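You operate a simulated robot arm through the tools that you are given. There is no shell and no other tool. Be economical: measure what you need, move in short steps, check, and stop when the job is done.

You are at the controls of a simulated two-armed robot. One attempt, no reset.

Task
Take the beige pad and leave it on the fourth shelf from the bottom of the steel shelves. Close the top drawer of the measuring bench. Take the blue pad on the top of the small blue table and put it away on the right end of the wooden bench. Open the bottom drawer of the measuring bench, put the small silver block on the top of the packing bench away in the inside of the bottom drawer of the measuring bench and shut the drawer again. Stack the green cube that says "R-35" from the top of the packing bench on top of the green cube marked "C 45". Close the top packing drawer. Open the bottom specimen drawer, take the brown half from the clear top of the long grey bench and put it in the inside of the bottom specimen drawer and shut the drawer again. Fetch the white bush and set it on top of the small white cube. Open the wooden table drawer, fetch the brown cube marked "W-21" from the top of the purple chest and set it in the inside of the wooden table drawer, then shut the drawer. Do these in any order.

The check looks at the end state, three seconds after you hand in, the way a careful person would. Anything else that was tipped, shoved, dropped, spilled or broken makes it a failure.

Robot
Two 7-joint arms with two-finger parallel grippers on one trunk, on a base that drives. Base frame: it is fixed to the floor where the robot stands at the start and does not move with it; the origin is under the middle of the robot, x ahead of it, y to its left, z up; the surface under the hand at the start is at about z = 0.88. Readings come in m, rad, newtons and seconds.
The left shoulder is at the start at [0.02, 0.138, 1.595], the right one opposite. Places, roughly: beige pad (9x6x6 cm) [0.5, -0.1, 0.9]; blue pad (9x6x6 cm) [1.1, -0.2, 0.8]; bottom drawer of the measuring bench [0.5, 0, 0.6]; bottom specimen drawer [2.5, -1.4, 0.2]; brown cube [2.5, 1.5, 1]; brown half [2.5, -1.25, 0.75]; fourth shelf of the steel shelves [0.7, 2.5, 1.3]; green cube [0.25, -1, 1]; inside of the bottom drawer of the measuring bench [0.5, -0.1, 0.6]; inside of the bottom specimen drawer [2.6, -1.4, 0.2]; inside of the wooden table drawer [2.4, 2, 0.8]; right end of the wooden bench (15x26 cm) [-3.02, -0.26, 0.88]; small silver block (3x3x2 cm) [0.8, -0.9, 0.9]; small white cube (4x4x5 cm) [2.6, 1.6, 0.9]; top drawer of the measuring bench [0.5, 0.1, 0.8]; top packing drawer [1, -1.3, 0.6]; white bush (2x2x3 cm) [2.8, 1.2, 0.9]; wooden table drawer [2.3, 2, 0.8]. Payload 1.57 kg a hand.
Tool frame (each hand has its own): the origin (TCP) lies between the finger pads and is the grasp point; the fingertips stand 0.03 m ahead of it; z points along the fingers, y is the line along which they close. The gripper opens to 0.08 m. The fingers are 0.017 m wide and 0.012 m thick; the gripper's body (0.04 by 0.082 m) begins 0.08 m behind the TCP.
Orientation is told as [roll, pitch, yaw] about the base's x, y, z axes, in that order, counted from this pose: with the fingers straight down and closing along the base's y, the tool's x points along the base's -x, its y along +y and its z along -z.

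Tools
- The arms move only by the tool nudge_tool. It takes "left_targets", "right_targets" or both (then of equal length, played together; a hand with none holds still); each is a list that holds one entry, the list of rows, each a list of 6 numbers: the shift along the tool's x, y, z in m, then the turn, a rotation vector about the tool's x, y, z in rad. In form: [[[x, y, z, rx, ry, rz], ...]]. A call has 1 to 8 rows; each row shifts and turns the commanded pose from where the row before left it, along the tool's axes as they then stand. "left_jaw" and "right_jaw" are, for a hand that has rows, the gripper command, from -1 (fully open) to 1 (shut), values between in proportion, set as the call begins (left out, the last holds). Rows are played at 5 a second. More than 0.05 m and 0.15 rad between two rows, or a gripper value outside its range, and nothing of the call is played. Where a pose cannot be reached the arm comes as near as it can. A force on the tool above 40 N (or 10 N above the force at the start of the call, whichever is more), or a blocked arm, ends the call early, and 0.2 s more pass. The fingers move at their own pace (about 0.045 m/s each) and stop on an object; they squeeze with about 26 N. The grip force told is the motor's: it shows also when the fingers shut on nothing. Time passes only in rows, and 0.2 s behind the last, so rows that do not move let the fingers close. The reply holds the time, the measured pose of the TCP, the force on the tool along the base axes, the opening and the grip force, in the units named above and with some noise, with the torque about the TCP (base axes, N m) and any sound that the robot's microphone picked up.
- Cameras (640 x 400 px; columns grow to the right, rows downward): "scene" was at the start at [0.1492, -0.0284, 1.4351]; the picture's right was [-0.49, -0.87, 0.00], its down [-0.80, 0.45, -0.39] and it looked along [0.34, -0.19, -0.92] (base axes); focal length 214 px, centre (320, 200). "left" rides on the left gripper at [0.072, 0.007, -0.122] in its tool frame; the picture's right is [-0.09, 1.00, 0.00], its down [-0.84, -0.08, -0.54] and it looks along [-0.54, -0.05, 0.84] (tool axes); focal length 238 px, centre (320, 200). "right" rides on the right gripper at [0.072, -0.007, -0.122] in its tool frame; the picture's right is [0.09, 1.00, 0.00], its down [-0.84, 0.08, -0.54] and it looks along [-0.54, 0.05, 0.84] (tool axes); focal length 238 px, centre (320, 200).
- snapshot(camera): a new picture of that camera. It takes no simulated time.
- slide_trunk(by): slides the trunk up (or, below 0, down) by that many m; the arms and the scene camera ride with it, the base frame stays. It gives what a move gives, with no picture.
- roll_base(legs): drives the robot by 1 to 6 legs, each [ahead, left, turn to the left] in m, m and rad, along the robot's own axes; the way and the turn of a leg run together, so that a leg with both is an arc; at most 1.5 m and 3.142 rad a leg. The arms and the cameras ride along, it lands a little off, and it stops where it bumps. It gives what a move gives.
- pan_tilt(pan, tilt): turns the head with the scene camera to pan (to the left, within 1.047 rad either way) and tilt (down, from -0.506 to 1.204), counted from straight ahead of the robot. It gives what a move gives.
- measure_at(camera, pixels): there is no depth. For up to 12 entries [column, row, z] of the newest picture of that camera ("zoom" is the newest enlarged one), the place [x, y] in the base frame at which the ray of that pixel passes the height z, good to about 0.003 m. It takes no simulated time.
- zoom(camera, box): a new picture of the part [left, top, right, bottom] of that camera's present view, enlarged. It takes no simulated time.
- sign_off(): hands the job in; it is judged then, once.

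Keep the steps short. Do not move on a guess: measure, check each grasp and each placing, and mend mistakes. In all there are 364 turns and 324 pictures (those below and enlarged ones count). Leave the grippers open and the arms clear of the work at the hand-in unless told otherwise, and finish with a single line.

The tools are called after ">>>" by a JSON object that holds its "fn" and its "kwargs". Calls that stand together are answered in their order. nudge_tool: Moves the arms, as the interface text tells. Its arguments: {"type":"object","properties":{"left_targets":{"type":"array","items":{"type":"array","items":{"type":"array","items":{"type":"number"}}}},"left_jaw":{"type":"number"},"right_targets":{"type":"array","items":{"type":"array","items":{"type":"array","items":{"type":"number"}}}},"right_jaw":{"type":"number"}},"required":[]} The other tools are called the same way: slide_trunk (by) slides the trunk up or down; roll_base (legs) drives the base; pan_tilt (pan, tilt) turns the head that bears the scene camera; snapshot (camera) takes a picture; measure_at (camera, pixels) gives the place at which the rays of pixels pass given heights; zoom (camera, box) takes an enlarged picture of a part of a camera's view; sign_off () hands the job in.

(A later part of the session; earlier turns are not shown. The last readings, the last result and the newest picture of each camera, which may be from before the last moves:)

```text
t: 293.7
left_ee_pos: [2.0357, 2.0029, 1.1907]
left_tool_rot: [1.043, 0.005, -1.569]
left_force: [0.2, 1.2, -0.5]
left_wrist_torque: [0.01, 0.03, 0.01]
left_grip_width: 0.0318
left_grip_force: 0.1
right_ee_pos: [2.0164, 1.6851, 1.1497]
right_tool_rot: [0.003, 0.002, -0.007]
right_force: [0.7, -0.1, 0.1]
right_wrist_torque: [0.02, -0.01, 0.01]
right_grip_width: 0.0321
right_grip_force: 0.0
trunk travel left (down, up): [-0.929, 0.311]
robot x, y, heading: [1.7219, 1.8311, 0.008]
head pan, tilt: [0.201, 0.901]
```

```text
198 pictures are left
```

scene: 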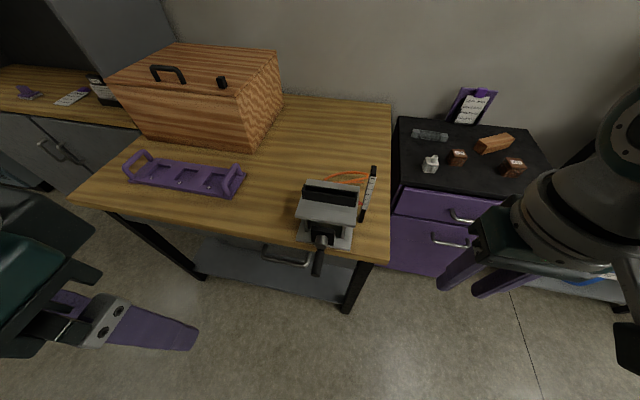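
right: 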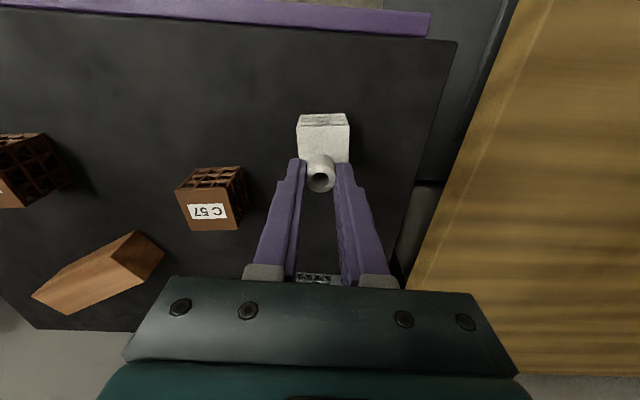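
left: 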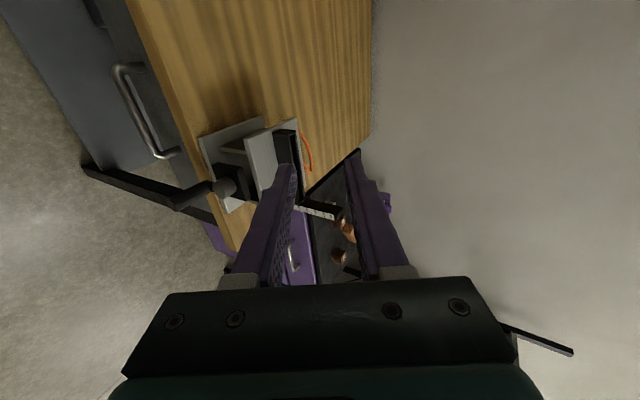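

Orientation good (60° tilt). Retract right hand, lower trunk 0.34 to bring the left hand in front of the handle.

>>> {"fn": "nudge_tool", "kwargs": {"right_targets": [[[0.04, 0, 0, 0, 0, 0], [0.04, 0, 0, 0, 0, 0], [0.04, 0, 0, 0, 0, 0]]]}}

>>> {"fn": "roll_base", "kwargs": {"legs": [[-0.04, 0, 0]]}}

>>> {"fn": "slide_trunk", "kwargs": {"by": -0.34}}

>>> {"fn": "snapshot", "kwargs": {"camera": "left"}}

>>> {"fn": "snapshot", "kwargs": {"camera": "scene"}}

```text
t: 294.5
left_ee_pos: [2.0348, 2.0024, 1.1901]
left_tool_rot: [1.042, 0.006, -1.568]
left_force: [0.2, -0.6, 0.5]
left_wrist_torque: [0.01, 0.03, -0.02]
left_grip_width: 0.0318
left_grip_force: 0.1
right_ee_pos: [1.8947, 1.6805, 1.1477]
right_tool_rot: [0.003, 0.001, -0.005]
right_force: [-0.1, 0.6, 0.3]
right_wrist_torque: [0.01, -0.01, 0.02]
right_grip_width: 0.0321
right_grip_force: 0.1
trunk travel left (down, up): [-0.929, 0.311]
robot x, y, heading: [1.7239, 1.8285, 0.006]
head pan, tilt: [0.201, 0.901]
```

```text
t: 295.4
left_ee_pos: [1.9951, 2.0035, 1.1901]
left_tool_rot: [1.042, 0.005, -1.566]
left_force: [-0.4, 0.2, -0.2]
left_wrist_torque: [0.01, -0.01, -0.02]
left_grip_width: 0.0321
left_grip_force: 0.0
right_ee_pos: [1.8552, 1.6807, 1.1472]
right_tool_rot: [0.002, -0.001, -0.005]
right_force: [-0.3, -0.2, 0.2]
right_wrist_torque: [-0.02, -0.04, -0.04]
right_grip_width: 0.0322
right_grip_force: 0.0
trunk travel left (down, up): [-0.929, 0.311]
robot x, y, heading: [1.6865, 1.8327, 0.005]
head pan, tilt: [0.201, 0.901]
```

```text
t: 298.7
left_ee_pos: [1.9963, 2.0035, 0.8494]
left_tool_rot: [1.041, 0.006, -1.569]
left_force: [-0.6, 0.0, -0.1]
left_wrist_torque: [0.01, -0.01, 0.0]
left_grip_width: 0.0317
left_grip_force: 0.1
right_ee_pos: [1.855, 1.682, 0.8064]
right_tool_rot: [0.001, 0.0, -0.006]
right_force: [-0.8, -1.0, 0.8]
right_wrist_torque: [0.02, 0.0, 0.01]
right_grip_width: 0.0321
right_grip_force: 0.1
trunk travel left (down, up): [-0.589, 0.651]
robot x, y, heading: [1.6854, 1.8273, 0.005]
head pan, tilt: [0.201, 0.901]
```

```text
197 pictures are left
```

left: 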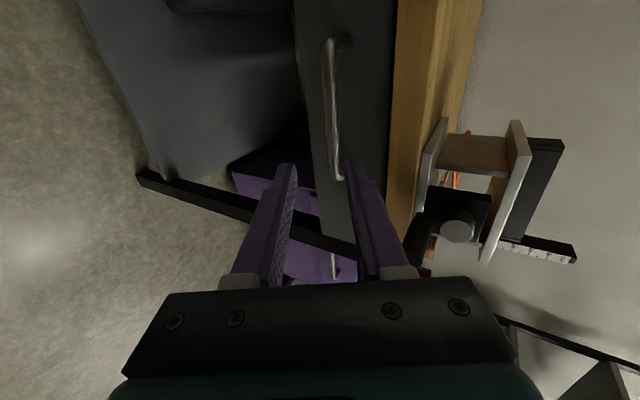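

```text
196 pictures are left
```

scene: 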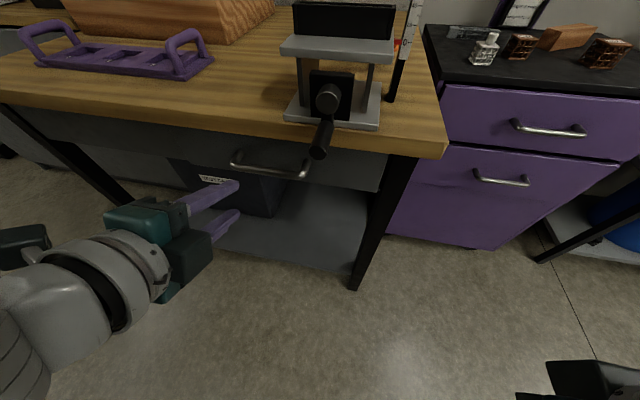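

>>> {"fn": "measure_at", "kwargs": {"camera": "left", "pixels": [[338, 110, 0.78], [338, 110, 0.8], [338, 110, 0.82]]}}

>>> {"fn": "measure_at", "kwargs": {"camera": "scene", "pixels": [[270, 172, 0.78], [270, 172, 0.8], [270, 172, 0.82], [234, 164, 0.8], [305, 177, 0.8], [320, 155, 0.85], [300, 126, 0.88]]}}

```text
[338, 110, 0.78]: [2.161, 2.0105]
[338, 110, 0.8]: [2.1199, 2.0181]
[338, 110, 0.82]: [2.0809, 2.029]
```

```text
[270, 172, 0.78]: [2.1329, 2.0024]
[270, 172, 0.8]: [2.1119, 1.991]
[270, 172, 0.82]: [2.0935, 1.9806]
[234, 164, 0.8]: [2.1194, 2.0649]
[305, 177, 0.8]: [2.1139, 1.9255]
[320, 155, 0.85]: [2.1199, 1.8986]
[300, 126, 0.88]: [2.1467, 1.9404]
```

Bar ≈(2.125, 2.005, 0.793). Move base ahead 0.033, then advance 0.07 along the fingers and check.

>>> {"fn": "roll_base", "kwargs": {"legs": [[0.033, 0, 0]]}}

>>> {"fn": "nudge_tool", "kwargs": {"left_targets": [[[0, 0, 0.03, 0, 0, 0], [0, 0, 0.03, 0, 0, 0]]]}}

>>> {"fn": "snapshot", "kwargs": {"camera": "left"}}

>>> {"fn": "zoom", "kwargs": {"camera": "scene", "box": [180, 100, 340, 220]}}

```text
t: 299.6
left_ee_pos: [2.0301, 2.0023, 0.8504]
left_tool_rot: [1.041, 0.005, -1.568]
left_force: [0.4, 0.4, 0.6]
left_wrist_torque: [-0.04, -0.03, 0.01]
left_grip_width: 0.032
left_grip_force: 0.0
right_ee_pos: [1.8876, 1.6811, 0.8077]
right_tool_rot: [0.001, 0.001, -0.004]
right_force: [1.0, -0.2, 0.1]
right_wrist_torque: [-0.05, 0.0, 0.01]
right_grip_width: 0.0319
right_grip_force: 0.1
trunk travel left (down, up): [-0.589, 0.651]
robot x, y, heading: [1.7198, 1.8249, 0.005]
head pan, tilt: [0.201, 0.901]
```

```text
t: 300.2
left_ee_pos: [2.0829, 2.0039, 0.8193]
left_tool_rot: [1.041, 0.003, -1.569]
left_force: [-0.6, -0.4, -0.2]
left_wrist_torque: [-0.05, -0.04, -0.04]
left_grip_width: 0.0322
left_grip_force: 0.1
right_ee_pos: [1.8878, 1.6812, 0.8069]
right_tool_rot: [0.001, -0.001, -0.005]
right_force: [0.5, -0.6, 0.9]
right_wrist_torque: [0.0, 0.03, 0.01]
right_grip_width: 0.0319
right_grip_force: 0.0
trunk travel left (down, up): [-0.589, 0.651]
robot x, y, heading: [1.7171, 1.8282, 0.008]
head pan, tilt: [0.201, 0.901]
```

```text
195 pictures are left
```

left: 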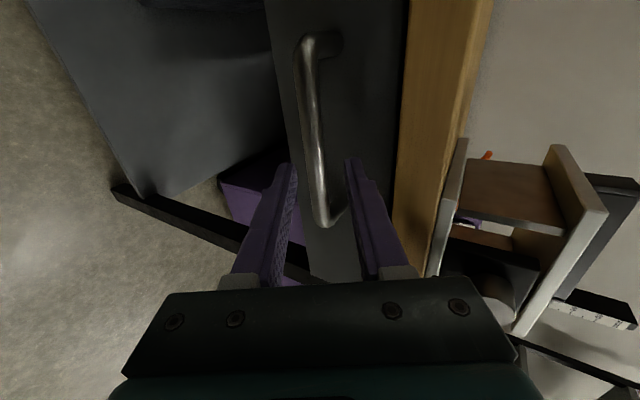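

```text
3.33 times, centred on (260, 160) of scene
```

zoom: 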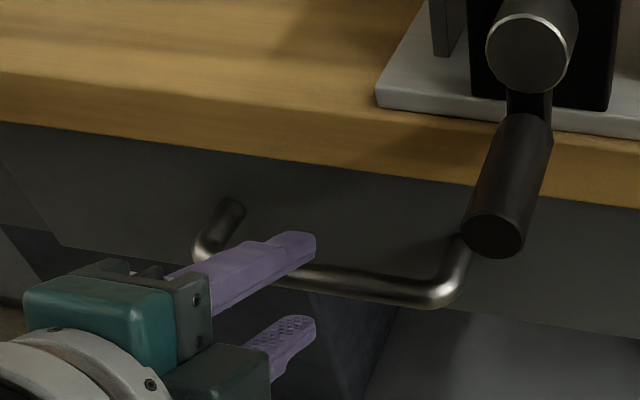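

Upper finger above and lower finger below the bar. Advance 0.033 and close.

>>> {"fn": "nudge_tool", "kwargs": {"left_targets": [[[0, 0, 0.018, 0, 0, 0], [0, 0, 0.016, 0, 0, 0]]]}}

>>> {"fn": "snapshot", "kwargs": {"camera": "left"}}

>>> {"fn": "nudge_tool", "kwargs": {"left_targets": [[[0, 0, 0, 0, 0, 0], [0, 0, 0, 0, 0, 0], [0, 0, 0, 0, 0, 0]]], "left_jaw": 1}}

```text
t: 300.8
left_ee_pos: [2.1131, 2.0033, 0.8033]
left_tool_rot: [1.043, 0.005, -1.568]
left_force: [-0.6, -0.4, 0.4]
left_wrist_torque: [-0.03, -0.02, 0.0]
left_grip_width: 0.0321
left_grip_force: 0.1
right_ee_pos: [1.8874, 1.681, 0.807]
right_tool_rot: [0.002, -0.001, -0.005]
right_force: [0.3, 0.0, 0.9]
right_wrist_torque: [0.0, -0.01, 0.0]
right_grip_width: 0.032
right_grip_force: 0.0
trunk travel left (down, up): [-0.589, 0.651]
robot x, y, heading: [1.7171, 1.8267, 0.01]
head pan, tilt: [0.201, 0.901]
```

```text
193 pictures are left
```

left: 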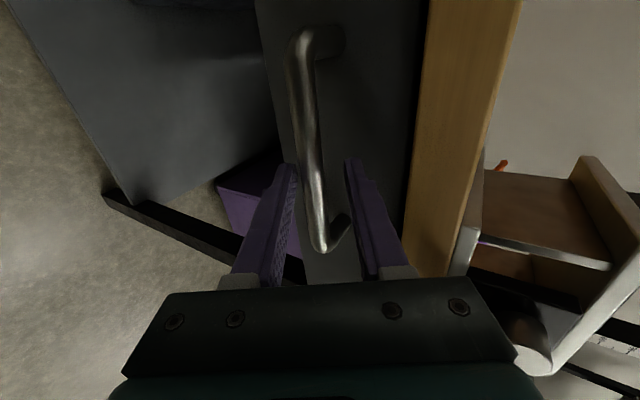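

```text
t: 301.6
left_ee_pos: [2.1092, 2.0032, 0.7996]
left_tool_rot: [1.034, 0.005, -1.57]
left_force: [0.9, 2.9, -23.2]
left_wrist_torque: [-0.44, 0.42, -0.14]
left_grip_width: 0.0159
left_grip_force: 31.2
right_ee_pos: [1.8858, 1.6804, 0.8059]
right_tool_rot: [0.001, 0.002, -0.006]
right_force: [0.2, -0.2, -0.5]
right_wrist_torque: [0.0, 0.02, 0.0]
right_grip_width: 0.0321
right_grip_force: 0.0
trunk travel left (down, up): [-0.589, 0.651]
robot x, y, heading: [1.7162, 1.8311, 0.003]
head pan, tilt: [0.201, 0.901]
```

Gripped. Pull the drawer out.

>>> {"fn": "roll_base", "kwargs": {"legs": [[-0.1, 0, 0]]}}

>>> {"fn": "roll_base", "kwargs": {"legs": [[-0.07, 0, 0]]}}

>>> {"fn": "snapshot", "kwargs": {"camera": "scene"}}

```text
t: 302.7
left_ee_pos: [2.0101, 2.0024, 0.8003]
left_tool_rot: [1.033, 0.005, -1.566]
left_force: [0.2, 3.2, -27.7]
left_wrist_torque: [-0.03, 0.5, 0.39]
left_grip_width: 0.0156
left_grip_force: 31.4
right_ee_pos: [1.785, 1.6802, 0.8072]
right_tool_rot: [0.002, 0.004, -0.005]
right_force: [-0.4, 0.2, -0.1]
right_wrist_torque: [-0.01, -0.02, -0.01]
right_grip_width: 0.0321
right_grip_force: 0.2
trunk travel left (down, up): [-0.589, 0.651]
robot x, y, heading: [1.6183, 1.8298, 0.003]
head pan, tilt: [0.201, 0.901]
```

```text
t: 303.7
left_ee_pos: [1.9425, 2.0029, 0.7998]
left_tool_rot: [1.034, 0.007, -1.565]
left_force: [-0.2, 1.2, -10.8]
left_wrist_torque: [-0.36, 0.2, -0.1]
left_grip_width: 0.0154
left_grip_force: 31.5
right_ee_pos: [1.719, 1.6796, 0.8067]
right_tool_rot: [0.003, 0.002, -0.005]
right_force: [0.5, 0.0, 0.6]
right_wrist_torque: [0.01, -0.01, 0.02]
right_grip_width: 0.0319
right_grip_force: 0.0
trunk travel left (down, up): [-0.589, 0.651]
robot x, y, heading: [1.5474, 1.8291, 0.006]
head pan, tilt: [0.201, 0.901]
```

```text
192 pictures are left
```

scene: 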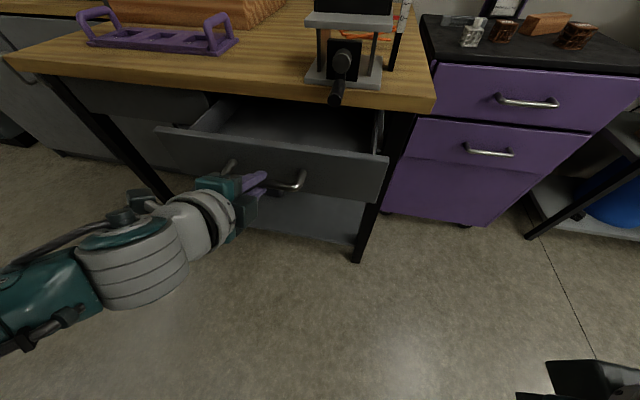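

>>> {"fn": "roll_base", "kwargs": {"legs": [[-0.03, 0, 0]]}}

>>> {"fn": "nudge_tool", "kwargs": {"left_targets": [[[0, 0, 0, 0, 0, 0], [0, 0, 0, 0, 0, 0]]], "left_jaw": 0.2}}

>>> {"fn": "snapshot", "kwargs": {"camera": "left"}}

```text
t: 304.6
left_ee_pos: [1.911, 2.0033, 0.8005]
left_tool_rot: [1.035, 0.006, -1.565]
left_force: [0.4, 0.0, -5.1]
left_wrist_torque: [-0.26, 0.09, 0.12]
left_grip_width: 0.0158
left_grip_force: 31.2
right_ee_pos: [1.6871, 1.6795, 0.8072]
right_tool_rot: [0.001, 0.001, -0.004]
right_force: [-0.4, 0.1, -0.1]
right_wrist_torque: [0.0, -0.03, -0.01]
right_grip_width: 0.0319
right_grip_force: 0.0
trunk travel left (down, up): [-0.589, 0.651]
robot x, y, heading: [1.5141, 1.8273, 0.004]
head pan, tilt: [0.201, 0.901]
```

```text
t: 305.2
left_ee_pos: [1.9115, 2.0025, 0.8008]
left_tool_rot: [1.032, 0.005, -1.567]
left_force: [-0.1, -0.2, -0.7]
left_wrist_torque: [0.01, -0.01, -0.02]
left_grip_width: 0.0321
left_grip_force: 0.1
right_ee_pos: [1.688, 1.6805, 0.8062]
right_tool_rot: [0.002, -0.001, -0.004]
right_force: [0.3, 0.5, 0.7]
right_wrist_torque: [0.02, 0.01, -0.03]
right_grip_width: 0.0321
right_grip_force: 0.1
trunk travel left (down, up): [-0.589, 0.651]
robot x, y, heading: [1.519, 1.8274, 0.001]
head pan, tilt: [0.201, 0.901]
```

```text
191 pictures are left
```

left: 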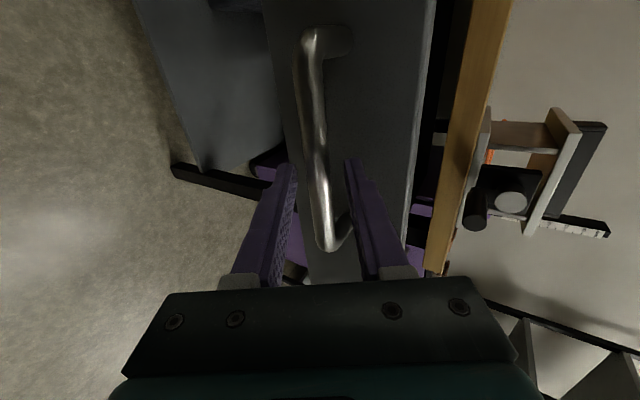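

Release done; retreat along the fingers, then restore the left hand to vertical.

>>> {"fn": "nudge_tool", "kwargs": {"left_targets": [[[0, 0, -0.03, 0, 0, 0], [0, 0, -0.04, 0, 0, 0], [0, 0, -0.04, 0, 0, 0]]]}}

>>> {"fn": "roll_base", "kwargs": {"legs": [[-0.15, 0, 0]]}}

>>> {"fn": "slide_trunk", "kwargs": {"by": 0.34}}

>>> {"fn": "nudge_tool", "kwargs": {"left_targets": [[[0, 0, 0, 0.14, 0, 0], [0, 0, 0, 0.14, 0, 0], [0, 0, 0, 0.14, 0, 0], [0, 0, 0, 0.14, 0, 0], [0, 0, 0, 0.14, 0, 0], [0, 0, 0, 0.14, 0, 0], [0, 0, 0, 0.14, 0, 0], [0, 0, 0, 0.05, 0, -0.1]]], "left_jaw": -1}}

>>> {"fn": "nudge_tool", "kwargs": {"left_targets": [[[0, 0, 0, 0, 0, -0.147], [0, 0, 0, 0, 0, -0.147], [0, 0, 0, 0, 0, -0.147], [0, 0, 0, 0, 0, -0.147], [0, 0, 0, 0, 0, -0.147], [0, 0, 0, 0, 0, -0.147], [0, 0, 0, 0, 0, -0.147], [0, 0, 0, 0, 0, -0.147]]]}}

>>> {"fn": "nudge_tool", "kwargs": {"left_targets": [[[0, 0, 0, 0, 0, -0.147], [0, 0, 0, 0, 0, -0.147], [0, 0, 0, 0, 0, 0]]], "right_targets": [[[0.03, 0, 0, 0, 0, 0], [0.03, 0, 0, 0, 0, 0], [0, 0, 0, 0, 0, 0]]]}}

```text
t: 306.0
left_ee_pos: [1.8185, 2.0014, 0.8584]
left_tool_rot: [1.033, 0.007, -1.565]
left_force: [-0.4, 0.2, -0.4]
left_wrist_torque: [0.01, -0.01, 0.0]
left_grip_width: 0.032
left_grip_force: 0.1
right_ee_pos: [1.6891, 1.6793, 0.8066]
right_tool_rot: [0.001, -0.002, -0.005]
right_force: [-0.2, 0.7, -0.6]
right_wrist_torque: [0.0, 0.01, 0.01]
right_grip_width: 0.0319
right_grip_force: 0.1
trunk travel left (down, up): [-0.589, 0.651]
robot x, y, heading: [1.5192, 1.8246, 0.003]
head pan, tilt: [0.201, 0.901]
```

```text
t: 307.4
left_ee_pos: [1.6703, 1.999, 0.8577]
left_tool_rot: [1.034, 0.005, -1.57]
left_force: [0.5, -0.2, -0.7]
left_wrist_torque: [0.01, -0.02, -0.03]
left_grip_width: 0.0322
left_grip_force: 0.0
right_ee_pos: [1.5374, 1.6785, 0.8079]
right_tool_rot: [0.001, 0.0, -0.013]
right_force: [-0.9, 0.9, 0.2]
right_wrist_torque: [-0.04, -0.01, 0.04]
right_grip_width: 0.032
right_grip_force: 0.2
trunk travel left (down, up): [-0.589, 0.651]
robot x, y, heading: [1.3684, 1.8276, -0.002]
head pan, tilt: [0.201, 0.901]
```

```text
t: 310.7
left_ee_pos: [1.6711, 1.9989, 1.1983]
left_tool_rot: [1.032, 0.005, -1.57]
left_force: [-0.7, -0.1, -0.5]
left_wrist_torque: [0.04, 0.01, 0.01]
left_grip_width: 0.0319
left_grip_force: 0.1
right_ee_pos: [1.5393, 1.6774, 1.1464]
right_tool_rot: [0.0, 0.0, -0.01]
right_force: [0.4, 0.6, 0.0]
right_wrist_torque: [-0.01, 0.01, -0.02]
right_grip_width: 0.032
right_grip_force: 0.1
trunk travel left (down, up): [-0.929, 0.311]
robot x, y, heading: [1.3705, 1.8342, 0.003]
head pan, tilt: [0.201, 0.901]
```

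```text
t: 312.5
left_ee_pos: [1.6708, 1.9988, 1.1987]
left_tool_rot: [0.002, 0.003, -1.471]
left_force: [0.1, 0.1, 0.4]
left_wrist_torque: [0.0, 0.01, 0.04]
left_grip_width: 0.0802
left_grip_force: 0.0
right_ee_pos: [1.5394, 1.6796, 1.1467]
right_tool_rot: [0.002, 0.0, -0.011]
right_force: [-0.5, 0.4, -0.4]
right_wrist_torque: [0.01, -0.02, 0.01]
right_grip_width: 0.0318
right_grip_force: 0.0
trunk travel left (down, up): [-0.929, 0.311]
robot x, y, heading: [1.3694, 1.8265, -0.001]
head pan, tilt: [0.201, 0.901]
```

```text
t: 314.3
left_ee_pos: [1.6704, 1.9978, 1.197]
left_tool_rot: [0.005, -0.001, -0.292]
left_force: [-0.6, 0.2, 0.2]
left_wrist_torque: [0.0, 0.04, -0.02]
left_grip_width: 0.08
left_grip_force: 0.0
right_ee_pos: [1.5388, 1.6788, 1.1465]
right_tool_rot: [0.001, 0.002, -0.01]
right_force: [-0.3, -0.7, 0.1]
right_wrist_torque: [-0.01, 0.01, -0.01]
right_grip_width: 0.032
right_grip_force: 0.1
trunk travel left (down, up): [-0.929, 0.311]
robot x, y, heading: [1.372, 1.8252, 0.004]
head pan, tilt: [0.201, 0.901]
```

```text
t: 315.1
left_ee_pos: [1.6698, 1.9986, 1.1975]
left_tool_rot: [0.003, -0.004, 0.0]
left_force: [-0.1, -0.9, -0.1]
left_wrist_torque: [0.0, -0.02, 0.04]
left_grip_width: 0.08
left_grip_force: 0.2
right_ee_pos: [1.4788, 1.679, 1.1466]
right_tool_rot: [0.001, -0.001, -0.014]
right_force: [0.5, -0.1, -0.7]
right_wrist_torque: [0.01, 0.0, 0.0]
right_grip_width: 0.0318
right_grip_force: 0.1
trunk travel left (down, up): [-0.929, 0.311]
robot x, y, heading: [1.3664, 1.8277, -0.001]
head pan, tilt: [0.201, 0.901]
```

Drive to bring the left hand over the W-21 cube.

>>> {"fn": "roll_base", "kwargs": {"legs": [[0, -0.705, 0], [0.9, 0, 0]]}}

>>> {"fn": "snapshot", "kwargs": {"camera": "left"}}

>>> {"fn": "pan_tilt", "kwargs": {"pan": 0.2, "tilt": 1.1}}

>>> {"fn": "snapshot", "kwargs": {"camera": "scene"}}

```text
t: 323.1
left_ee_pos: [2.5397, 1.262, 1.1981]
left_tool_rot: [0.004, -0.002, -0.022]
left_force: [0.0, 1.0, 0.0]
left_wrist_torque: [0.01, 0.02, 0.01]
left_grip_width: 0.0801
left_grip_force: 0.1
right_ee_pos: [2.3421, 0.9475, 1.1464]
right_tool_rot: [0.003, 0.0, -0.033]
right_force: [0.7, -0.4, -1.5]
right_wrist_torque: [0.0, 0.0, -0.02]
right_grip_width: 0.0322
right_grip_force: 0.1
trunk travel left (down, up): [-0.929, 0.311]
robot x, y, heading: [2.234, 1.1034, -0.023]
head pan, tilt: [0.201, 0.901]
stopped in leg 2: the robot was blocked; the commanded pose is now the measured one
```

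```text
190 pictures are left
```

left: 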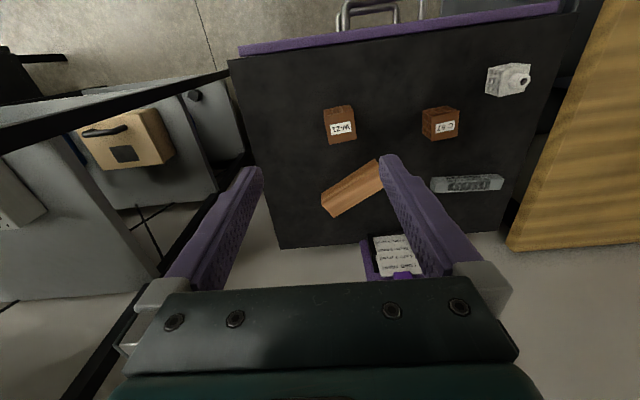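

```text
t: 323.8
left_ee_pos: [2.5402, 1.2628, 1.1963]
left_tool_rot: [0.004, -0.002, -0.023]
left_force: [0.7, 0.5, 0.5]
left_wrist_torque: [0.01, 0.02, 0.0]
left_grip_width: 0.0798
left_grip_force: 0.1
right_ee_pos: [2.3409, 0.9473, 1.1449]
right_tool_rot: [0.001, 0.002, -0.032]
right_force: [-0.1, 0.2, -0.5]
right_wrist_torque: [0.03, -0.01, 0.0]
right_grip_width: 0.0321
right_grip_force: 0.1
trunk travel left (down, up): [-0.929, 0.311]
robot x, y, heading: [2.2343, 1.0981, -0.024]
head pan, tilt: [0.201, 1.1]
```

```text
189 pictures are left
```

scene: 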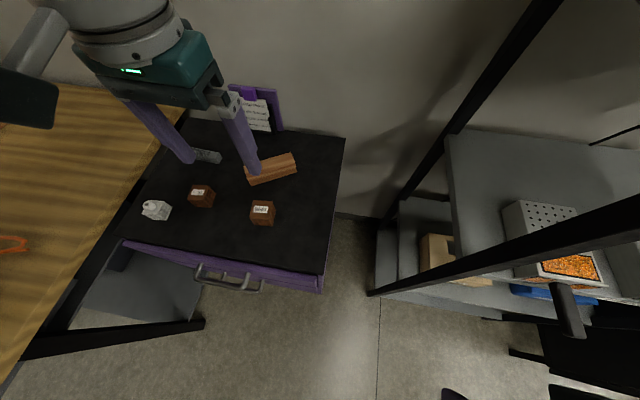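

The right arm brushed the rack side; back off, shift the robot 0.12 toward +y and shift the left hand inward.

>>> {"fn": "roll_base", "kwargs": {"legs": [[-0.03, 0, 0], [0, 0.13, 0.023]]}}

>>> {"fn": "nudge_tool", "kwargs": {"left_targets": [[[0, -0.035, 0, 0, 0, 0], [0, -0.035, 0, 0, 0, 0], [0, -0.03, 0, 0, 0, 0]]], "right_targets": [[[0, 0.03, 0, 0, 0, 0], [0, 0.02, 0, 0, 0, 0], [0, 0, 0, 0, 0, 0]]]}}

>>> {"fn": "roll_base", "kwargs": {"legs": [[0.08, 0, 0]]}}

>>> {"fn": "snapshot", "kwargs": {"camera": "left"}}

```text
t: 325.6
left_ee_pos: [2.5082, 1.4029, 1.1991]
left_tool_rot: [0.003, -0.004, -0.001]
left_force: [0.6, -0.7, -0.2]
left_wrist_torque: [0.01, 0.01, 0.01]
left_grip_width: 0.08
left_grip_force: 0.1
right_ee_pos: [2.3182, 1.0817, 1.1462]
right_tool_rot: [0.001, 0.0, -0.01]
right_force: [0.6, -0.7, 0.4]
right_wrist_torque: [-0.02, 0.0, -0.02]
right_grip_width: 0.0321
right_grip_force: 0.1
trunk travel left (down, up): [-0.929, 0.311]
robot x, y, heading: [2.2125, 1.233, -0.0]
head pan, tilt: [0.201, 1.1]
```

```text
t: 326.4
left_ee_pos: [2.51, 1.3024, 1.1985]
left_tool_rot: [0.005, -0.004, -0.001]
left_force: [-0.1, 0.0, -0.1]
left_wrist_torque: [0.02, 0.01, 0.0]
left_grip_width: 0.0799
left_grip_force: 0.1
right_ee_pos: [2.3175, 1.1328, 1.1444]
right_tool_rot: [0.002, 0.001, -0.011]
right_force: [-0.6, -0.1, -0.7]
right_wrist_torque: [0.01, -0.01, 0.0]
right_grip_width: 0.0319
right_grip_force: 0.1
trunk travel left (down, up): [-0.929, 0.311]
robot x, y, heading: [2.2078, 1.2322, 0.002]
head pan, tilt: [0.201, 1.1]
```

```text
t: 327.4
left_ee_pos: [2.5881, 1.3032, 1.1985]
left_tool_rot: [0.002, -0.002, 0.0]
left_force: [-0.6, 0.2, -0.2]
left_wrist_torque: [-0.02, 0.02, -0.04]
left_grip_width: 0.0801
left_grip_force: 0.0
right_ee_pos: [2.396, 1.1325, 1.1443]
right_tool_rot: [0.002, 0.0, -0.009]
right_force: [0.1, 0.3, -0.4]
right_wrist_torque: [0.01, 0.0, 0.0]
right_grip_width: 0.0319
right_grip_force: 0.0
trunk travel left (down, up): [-0.929, 0.311]
robot x, y, heading: [2.2864, 1.2322, 0.003]
head pan, tilt: [0.201, 1.1]
```

```text
188 pictures are left
```

left: 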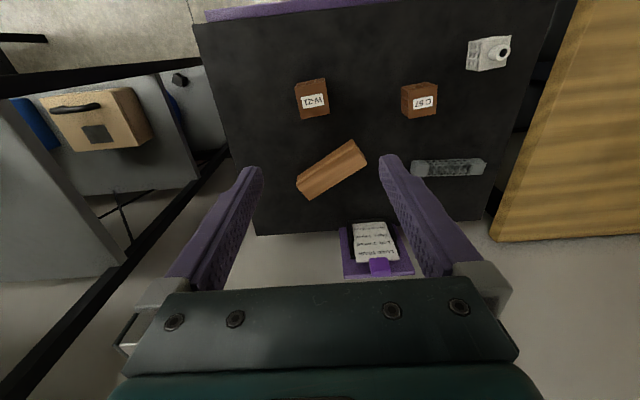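

>>> {"fn": "slide_trunk", "kwargs": {"by": -0.14}}

>>> {"fn": "snapshot", "kwargs": {"camera": "left"}}

>>> {"fn": "zoom", "kwargs": {"camera": "left", "box": [250, 20, 350, 100]}}

```text
t: 329.1
left_ee_pos: [2.5891, 1.3036, 1.0589]
left_tool_rot: [0.004, -0.003, -0.002]
left_force: [0.2, -0.3, 0.1]
left_wrist_torque: [0.03, -0.01, 0.01]
left_grip_width: 0.0799
left_grip_force: 0.1
right_ee_pos: [2.3971, 1.1331, 1.0052]
right_tool_rot: [0.002, 0.001, -0.009]
right_force: [0.2, 0.1, 0.0]
right_wrist_torque: [0.01, -0.02, 0.0]
right_grip_width: 0.032
right_grip_force: 0.1
trunk travel left (down, up): [-0.789, 0.451]
robot x, y, heading: [2.2903, 1.2307, 0.001]
head pan, tilt: [0.201, 1.1]
```

```text
187 pictures are left
```

left: 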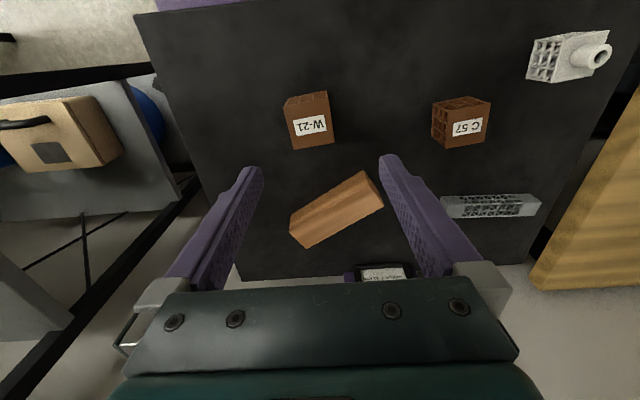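

```text
5.00 times, centred on (300, 60) of left
```

zoom: 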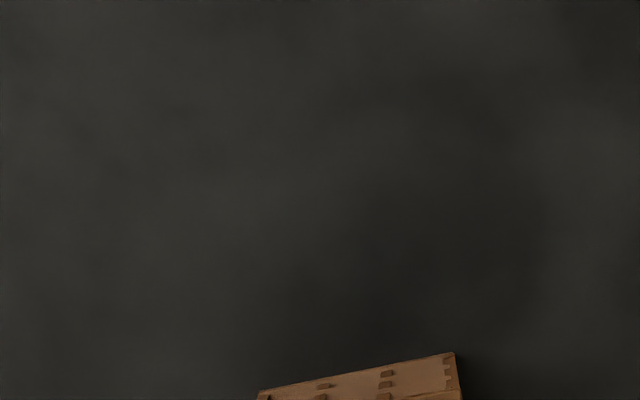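

>>> {"fn": "zoom", "kwargs": {"camera": "left", "box": [260, 80, 360, 160]}}

>>> {"fn": "measure_at", "kwargs": {"camera": "left", "pixels": [[288, 110, 0.9], [330, 101, 0.9], [334, 143, 0.9], [292, 150, 0.9], [285, 97, 0.86], [326, 91, 0.86]]}}

```text
5.00 times, centred on (310, 120) of left
```

zoom: 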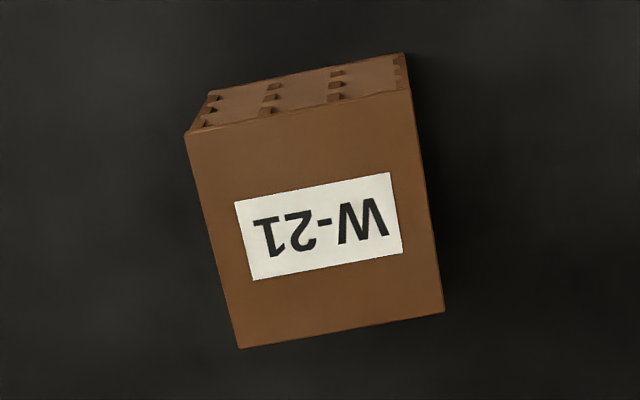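

```text
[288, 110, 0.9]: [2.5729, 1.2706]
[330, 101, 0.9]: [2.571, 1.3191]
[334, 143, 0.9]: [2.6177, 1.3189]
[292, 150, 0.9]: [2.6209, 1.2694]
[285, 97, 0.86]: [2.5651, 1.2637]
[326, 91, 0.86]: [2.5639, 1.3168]
```

>>> {"fn": "measure_at", "kwargs": {"camera": "left", "pixels": [[283, 106.8, 0.9], [327.6, 97.6, 0.9], [334.6, 142, 0.9], [293.6, 149.6, 0.9]]}}

>>> {"fn": "measure_at", "kwargs": {"camera": "zoom", "pixels": [[185, 134, 0.91], [408, 88, 0.91], [443, 310, 0.91], [238, 348, 0.91]]}}

```text
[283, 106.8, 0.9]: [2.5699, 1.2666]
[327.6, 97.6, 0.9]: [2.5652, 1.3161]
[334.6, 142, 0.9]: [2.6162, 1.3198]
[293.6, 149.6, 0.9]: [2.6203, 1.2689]
```

```text
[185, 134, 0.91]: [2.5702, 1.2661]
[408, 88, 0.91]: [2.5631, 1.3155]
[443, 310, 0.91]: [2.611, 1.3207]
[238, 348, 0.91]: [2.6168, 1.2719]
```

Cube centre (2.590,1.2935), 5 cm, yaw≈0.12. Lower and grip.

>>> {"fn": "nudge_tool", "kwargs": {"left_targets": [[[-0.001, -0.01, 0.04, 0, 0, -0.12], [0, 0, 0.05, 0, 0, 0], [0, 0, 0.045, 0, 0, 0], [0, 0, 0.025, 0, 0, 0]]], "left_jaw": -1}}

>>> {"fn": "snapshot", "kwargs": {"camera": "left"}}

```text
t: 330.1
left_ee_pos: [2.5921, 1.2957, 0.8975]
left_tool_rot: [0.003, -0.003, 0.12]
left_force: [-0.1, 0.0, -1.2]
left_wrist_torque: [0.01, 0.01, 0.0]
left_grip_width: 0.0799
left_grip_force: 0.0
right_ee_pos: [2.3978, 1.1331, 1.0056]
right_tool_rot: [0.001, -0.001, -0.008]
right_force: [0.0, 0.7, 0.7]
right_wrist_torque: [0.02, 0.01, 0.02]
right_grip_width: 0.0323
right_grip_force: 0.1
trunk travel left (down, up): [-0.789, 0.451]
robot x, y, heading: [2.2863, 1.2311, 0.001]
head pan, tilt: [0.201, 1.1]
```

```text
184 pictures are left
```

left: 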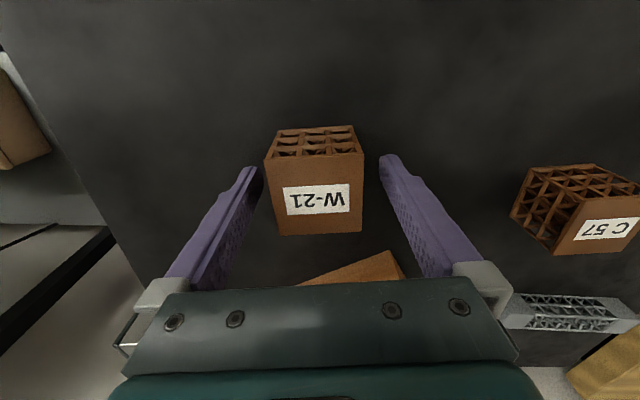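

>>> {"fn": "nudge_tool", "kwargs": {"left_targets": [[[0, 0, 0, 0, 0, 0], [0, 0, 0, 0, 0, 0], [0, 0, 0, 0, 0, 0]]], "left_jaw": 1}}

>>> {"fn": "nudge_tool", "kwargs": {"left_targets": [[[0, 0, -0.04, 0, 0, 0], [0, 0, -0.05, 0, 0, 0], [0, 0, -0.05, 0, 0, 0]]]}}

>>> {"fn": "slide_trunk", "kwargs": {"by": 0.14}}

>>> {"fn": "snapshot", "kwargs": {"camera": "left"}}

```text
t: 330.9
left_ee_pos: [2.5921, 1.2947, 0.8973]
left_tool_rot: [0.004, -0.003, 0.121]
left_force: [0.9, 0.5, 0.2]
left_wrist_torque: [-0.06, -0.02, -0.02]
left_grip_width: 0.05
left_grip_force: 23.4
right_ee_pos: [2.3961, 1.1323, 1.0041]
right_tool_rot: [0.002, 0.0, -0.008]
right_force: [0.3, 0.4, -0.3]
right_wrist_torque: [-0.01, 0.02, 0.0]
right_grip_width: 0.0321
right_grip_force: 0.0
trunk travel left (down, up): [-0.789, 0.451]
robot x, y, heading: [2.2881, 1.2338, 0.002]
head pan, tilt: [0.201, 1.1]
```

```text
t: 331.7
left_ee_pos: [2.5887, 1.295, 1.0358]
left_tool_rot: [0.003, -0.001, 0.122]
left_force: [0.7, 0.1, -1.5]
left_wrist_torque: [0.02, -0.01, -0.02]
left_grip_width: 0.0497
left_grip_force: 25.6
right_ee_pos: [2.3972, 1.133, 1.0039]
right_tool_rot: [0.001, 0.001, -0.01]
right_force: [-1.2, -0.6, -0.8]
right_wrist_torque: [0.0, 0.03, -0.01]
right_grip_width: 0.0318
right_grip_force: 0.1
trunk travel left (down, up): [-0.789, 0.451]
robot x, y, heading: [2.2896, 1.2326, 0.004]
head pan, tilt: [0.201, 1.1]
```

```text
t: 333.4
left_ee_pos: [2.588, 1.2958, 1.1762]
left_tool_rot: [0.004, -0.004, 0.122]
left_force: [0.1, -0.5, -0.3]
left_wrist_torque: [0.01, -0.03, 0.0]
left_grip_width: 0.0495
left_grip_force: 26.4
right_ee_pos: [2.3962, 1.1334, 1.1441]
right_tool_rot: [0.002, 0.0, -0.009]
right_force: [0.4, -1.3, 0.5]
right_wrist_torque: [0.01, 0.0, 0.02]
right_grip_width: 0.0323
right_grip_force: 0.0
trunk travel left (down, up): [-0.929, 0.311]
robot x, y, heading: [2.2905, 1.2324, 0.002]
head pan, tilt: [0.201, 1.1]
```

```text
183 pictures are left
```

left: 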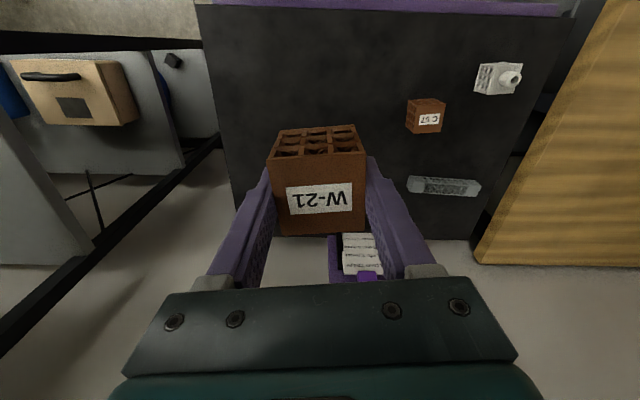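

Cube held. Drive out and over to the drawer.

>>> {"fn": "roll_base", "kwargs": {"legs": [[-0.66, 0, 0], [0, 0.765, 0]]}}

>>> {"fn": "pan_tilt", "kwargs": {"pan": 0.1, "tilt": 1.0}}

>>> {"fn": "snapshot", "kwargs": {"camera": "scene"}}

>>> {"fn": "snapshot", "kwargs": {"camera": "left"}}

```text
t: 340.8
left_ee_pos: [1.9528, 2.0731, 1.1768]
left_tool_rot: [0.003, -0.002, 0.084]
left_force: [-0.6, -0.3, -0.3]
left_wrist_torque: [0.01, -0.01, 0.0]
left_grip_width: 0.0492
left_grip_force: 26.2
right_ee_pos: [1.7558, 1.9186, 1.1451]
right_tool_rot: [0.003, -0.001, -0.045]
right_force: [0.6, 0.1, 0.0]
right_wrist_torque: [-0.01, 0.0, 0.02]
right_grip_width: 0.032
right_grip_force: 0.0
trunk travel left (down, up): [-0.929, 0.311]
robot x, y, heading: [1.652, 2.0243, -0.036]
head pan, tilt: [0.201, 1.1]
```

```text
t: 341.5
left_ee_pos: [1.9547, 2.0735, 1.1759]
left_tool_rot: [0.006, -0.005, 0.084]
left_force: [-0.6, -0.4, -0.3]
left_wrist_torque: [0.02, 0.0, -0.01]
left_grip_width: 0.0494
left_grip_force: 26.2
right_ee_pos: [1.7556, 1.9187, 1.1448]
right_tool_rot: [0.003, -0.001, -0.047]
right_force: [0.1, -0.2, -0.4]
right_wrist_torque: [-0.02, 0.01, 0.02]
right_grip_width: 0.0321
right_grip_force: 0.1
trunk travel left (down, up): [-0.929, 0.311]
robot x, y, heading: [1.6512, 2.0217, -0.034]
head pan, tilt: [0.099, 1.0]
```

```text
182 pictures are left
```

scene: 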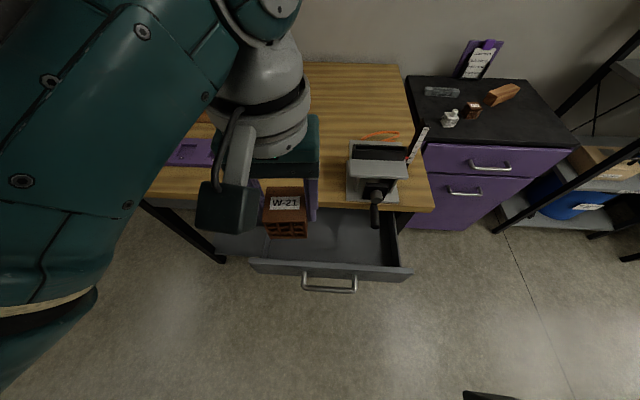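

```text
181 pictures are left
```

left: 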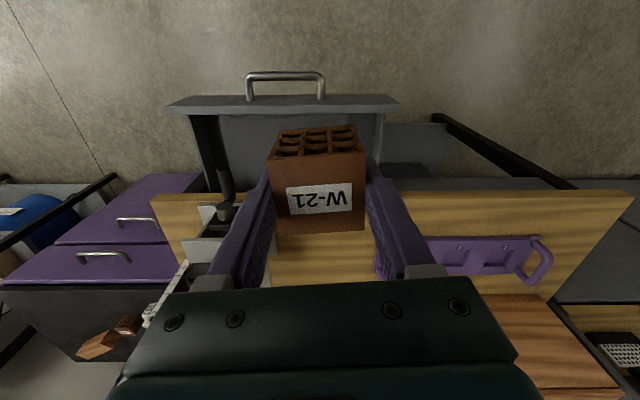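

>>> {"fn": "measure_at", "kwargs": {"camera": "scene", "pixels": [[250, 260, 0.83], [412, 270, 0.83], [328, 290, 0.79], [340, 235, 0.76], [397, 208, 0.86], [340, 205, 0.88], [375, 225, 0.85]]}}

>>> {"fn": "measure_at", "kwargs": {"camera": "left", "pixels": [[170, 105, 0.83], [397, 101, 0.83], [285, 73, 0.79], [215, 115, 0.83], [380, 113, 0.83]]}}

```text
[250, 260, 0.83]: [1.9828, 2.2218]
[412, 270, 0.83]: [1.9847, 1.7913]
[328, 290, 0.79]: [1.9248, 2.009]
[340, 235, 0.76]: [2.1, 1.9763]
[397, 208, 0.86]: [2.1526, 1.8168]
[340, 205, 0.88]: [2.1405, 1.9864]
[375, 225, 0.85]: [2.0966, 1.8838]
```

```text
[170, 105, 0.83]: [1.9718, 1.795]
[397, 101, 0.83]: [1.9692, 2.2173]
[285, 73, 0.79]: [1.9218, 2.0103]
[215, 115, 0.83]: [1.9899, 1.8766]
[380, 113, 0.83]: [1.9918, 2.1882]
```

>>> {"fn": "roll_base", "kwargs": {"legs": [[0.107, -0.009, 0]]}}

>>> {"fn": "nudge_tool", "kwargs": {"right_targets": [[[0.03, 0, 0, 0, 0, 0], [0.02, 0, 0, 0, 0, 0]]]}}

>>> {"fn": "slide_trunk", "kwargs": {"by": -0.25}}

>>> {"fn": "snapshot", "kwargs": {"camera": "left"}}

>>> {"fn": "snapshot", "kwargs": {"camera": "scene"}}

```text
t: 342.7
left_ee_pos: [2.0588, 2.0604, 1.1757]
left_tool_rot: [0.003, -0.002, 0.083]
left_force: [0.5, -0.1, -0.5]
left_wrist_torque: [0.0, -0.01, 0.02]
left_grip_width: 0.0496
left_grip_force: 26.6
right_ee_pos: [1.8618, 1.9042, 1.1452]
right_tool_rot: [0.003, 0.001, -0.047]
right_force: [-0.1, -0.8, 0.1]
right_wrist_torque: [0.0, -0.03, -0.02]
right_grip_width: 0.0318
right_grip_force: 0.0
trunk travel left (down, up): [-0.929, 0.311]
robot x, y, heading: [1.7561, 2.0095, -0.035]
head pan, tilt: [0.099, 1.0]
```

```text
t: 343.3
left_ee_pos: [2.0586, 2.0606, 1.1758]
left_tool_rot: [0.002, -0.002, 0.084]
left_force: [-1.2, -0.6, -0.2]
left_wrist_torque: [-0.02, 0.02, -0.02]
left_grip_width: 0.0491
left_grip_force: 26.6
right_ee_pos: [1.8125, 1.9072, 1.1453]
right_tool_rot: [0.001, 0.001, -0.048]
right_force: [0.2, -0.1, 0.1]
right_wrist_torque: [0.02, -0.02, -0.03]
right_grip_width: 0.0321
right_grip_force: 0.0
trunk travel left (down, up): [-0.929, 0.311]
robot x, y, heading: [1.7584, 2.0074, -0.029]
head pan, tilt: [0.099, 1.0]
```

```text
t: 345.9
left_ee_pos: [2.0588, 2.0601, 0.9266]
left_tool_rot: [0.004, -0.005, 0.085]
left_force: [-0.2, 0.1, -0.2]
left_wrist_torque: [-0.01, 0.05, -0.01]
left_grip_width: 0.0494
left_grip_force: 26.1
right_ee_pos: [1.8116, 1.9075, 0.8942]
right_tool_rot: [0.001, 0.0, -0.045]
right_force: [-0.5, -0.5, -0.1]
right_wrist_torque: [0.02, 0.04, 0.02]
right_grip_width: 0.0321
right_grip_force: 0.0
trunk travel left (down, up): [-0.679, 0.561]
robot x, y, heading: [1.7529, 2.0097, -0.038]
head pan, tilt: [0.099, 1.0]
```

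```text
180 pictures are left
```

left: 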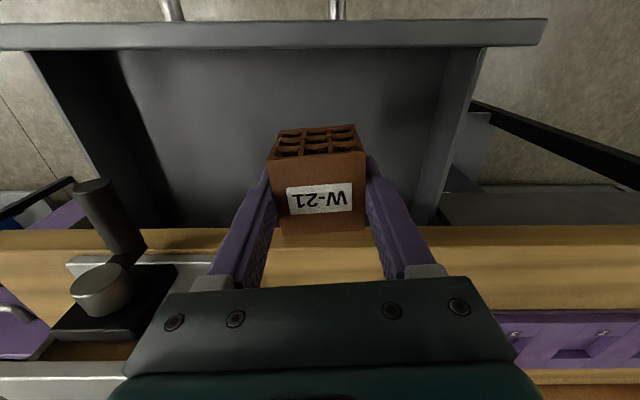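

```text
179 pictures are left
```

scene: 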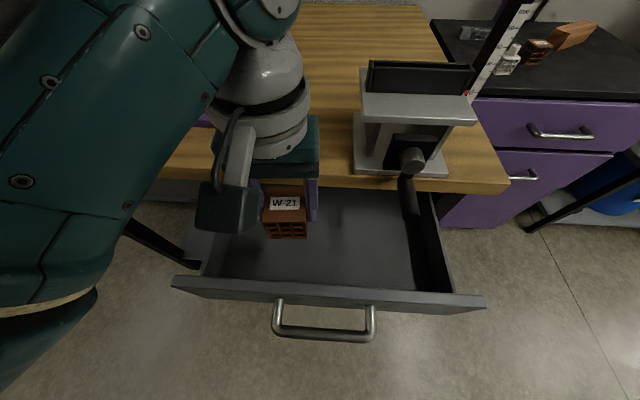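

>>> {"fn": "nudge_tool", "kwargs": {"left_targets": [[[0, 0, 0.04, 0, 0, 0], [0, 0, 0.04, 0, 0, 0], [0, 0, 0.03, 0, 0, 0]]]}}

>>> {"fn": "snapshot", "kwargs": {"camera": "left"}}

>>> {"fn": "zoom", "kwargs": {"camera": "scene", "box": [200, 150, 420, 310]}}

```text
t: 346.7
left_ee_pos: [2.0596, 2.0604, 0.8147]
left_tool_rot: [0.004, -0.003, 0.084]
left_force: [0.1, -0.1, 0.0]
left_wrist_torque: [-0.02, 0.01, 0.0]
left_grip_width: 0.0493
left_grip_force: 25.9
right_ee_pos: [1.8126, 1.9072, 0.8945]
right_tool_rot: [0.001, 0.001, -0.045]
right_force: [-0.3, 0.1, -0.9]
right_wrist_torque: [0.01, 0.0, 0.01]
right_grip_width: 0.0319
right_grip_force: 0.1
trunk travel left (down, up): [-0.679, 0.561]
robot x, y, heading: [1.7578, 2.0109, -0.03]
head pan, tilt: [0.099, 1.0]
```

```text
178 pictures are left
```

left: 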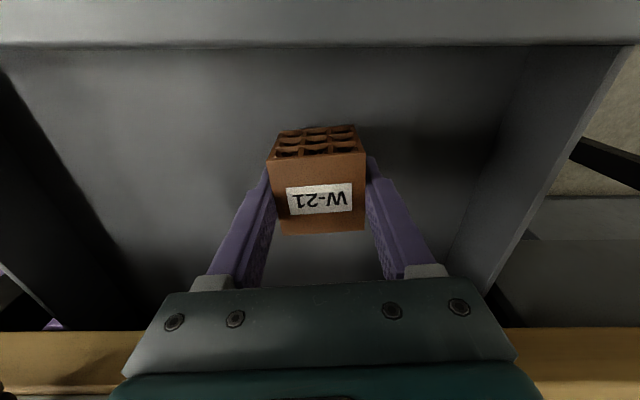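

```text
2.50 times, centred on (310, 230) of scene
```

zoom: 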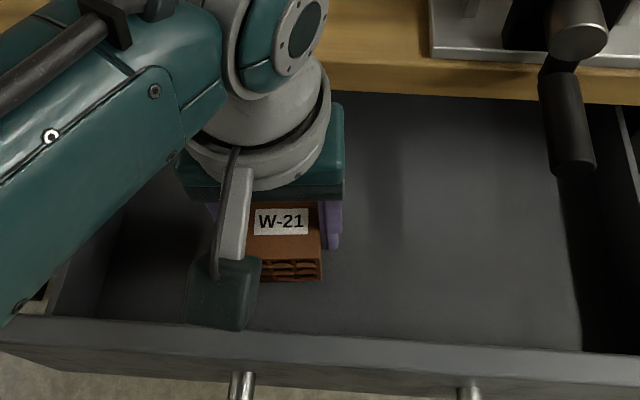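

>>> {"fn": "nudge_tool", "kwargs": {"left_targets": [[[0, 0, 0.01, 0, 0, 0], [0, 0, 0.008, 0, 0, 0], [0, 0, 0.006, 0, 0, 0], [0, 0, 0.006, 0, 0, 0]]]}}

```text
t: 347.7
left_ee_pos: [2.0612, 2.0612, 0.7865]
left_tool_rot: [0.001, -0.01, 0.082]
left_force: [0.2, 3.6, 21.4]
left_wrist_torque: [-0.04, 0.36, -0.06]
left_grip_width: 0.0498
left_grip_force: 26.5
right_ee_pos: [1.8139, 1.9082, 0.8955]
right_tool_rot: [0.001, 0.001, -0.046]
right_force: [-0.6, 0.3, 0.1]
right_wrist_torque: [-0.03, -0.02, 0.02]
right_grip_width: 0.0319
right_grip_force: 0.2
trunk travel left (down, up): [-0.679, 0.561]
robot x, y, heading: [1.7534, 2.0092, -0.035]
head pan, tilt: [0.099, 1.0]
```

Contact (21 N), floor ≈0.75. Release and lift.

>>> {"fn": "nudge_tool", "kwargs": {"left_targets": [[[0, 0, -0.002, 0, 0, 0], [0, 0, 0, 0, 0, 0], [0, 0, 0, 0, 0, 0]]], "left_jaw": -0.7}}

>>> {"fn": "nudge_tool", "kwargs": {"left_targets": [[[0, 0, -0.03, 0, 0, 0], [0, 0, -0.05, 0, 0, 0], [0, 0, -0.05, 0, 0, 0], [0, 0, -0.05, 0, 0, 0]]]}}

>>> {"fn": "roll_base", "kwargs": {"legs": [[-0.3, 0, 0.035]]}}

>>> {"fn": "snapshot", "kwargs": {"camera": "scene"}}

```text
t: 348.5
left_ee_pos: [2.0598, 2.0617, 0.7875]
left_tool_rot: [0.004, -0.002, 0.083]
left_force: [0.4, 0.0, -0.3]
left_wrist_torque: [-0.01, -0.01, 0.01]
left_grip_width: 0.068
left_grip_force: 0.0
right_ee_pos: [1.8128, 1.9071, 0.8954]
right_tool_rot: [0.001, -0.001, -0.047]
right_force: [0.8, 0.5, 0.5]
right_wrist_torque: [0.01, 0.0, 0.0]
right_grip_width: 0.0322
right_grip_force: 0.0
trunk travel left (down, up): [-0.679, 0.561]
robot x, y, heading: [1.7534, 2.0052, -0.029]
head pan, tilt: [0.099, 1.0]
```

```text
t: 349.7
left_ee_pos: [2.062, 2.1036, 0.9488]
left_tool_rot: [0.111, -0.016, 0.098]
left_force: [-0.2, 0.9, -0.4]
left_wrist_torque: [-0.02, 0.0, -0.02]
left_grip_width: 0.0678
left_grip_force: 0.1
left hand out of reach, approached as far as the arm can: row 4
right_ee_pos: [1.8124, 1.9079, 0.8943]
right_tool_rot: [0.001, 0.001, -0.047]
right_force: [-0.4, -0.5, -0.1]
right_wrist_torque: [0.0, -0.01, 0.0]
right_grip_width: 0.0321
right_grip_force: 0.0
trunk travel left (down, up): [-0.679, 0.561]
robot x, y, heading: [1.7531, 2.0098, -0.035]
head pan, tilt: [0.099, 1.0]
stopped in row 4 (left hand): the arm was blocked; the commanded pose is now the measured one
```

```text
t: 351.7
left_ee_pos: [1.7623, 2.1174, 0.9475]
left_tool_rot: [0.112, -0.016, 0.122]
left_force: [-0.4, 0.3, -0.3]
left_wrist_torque: [0.01, 0.0, 0.03]
left_grip_width: 0.068
left_grip_force: 0.2
right_ee_pos: [1.5178, 1.9148, 0.8947]
right_tool_rot: [0.002, 0.001, -0.023]
right_force: [-0.1, 0.0, 0.9]
right_wrist_torque: [0.01, -0.02, -0.02]
right_grip_width: 0.0318
right_grip_force: 0.1
trunk travel left (down, up): [-0.679, 0.561]
robot x, y, heading: [1.4587, 2.0188, -0.013]
head pan, tilt: [0.099, 1.0]
```

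```text
176 pictures are left
```

scene: 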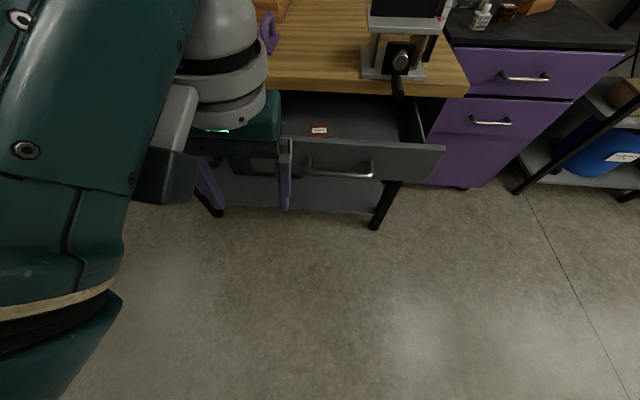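

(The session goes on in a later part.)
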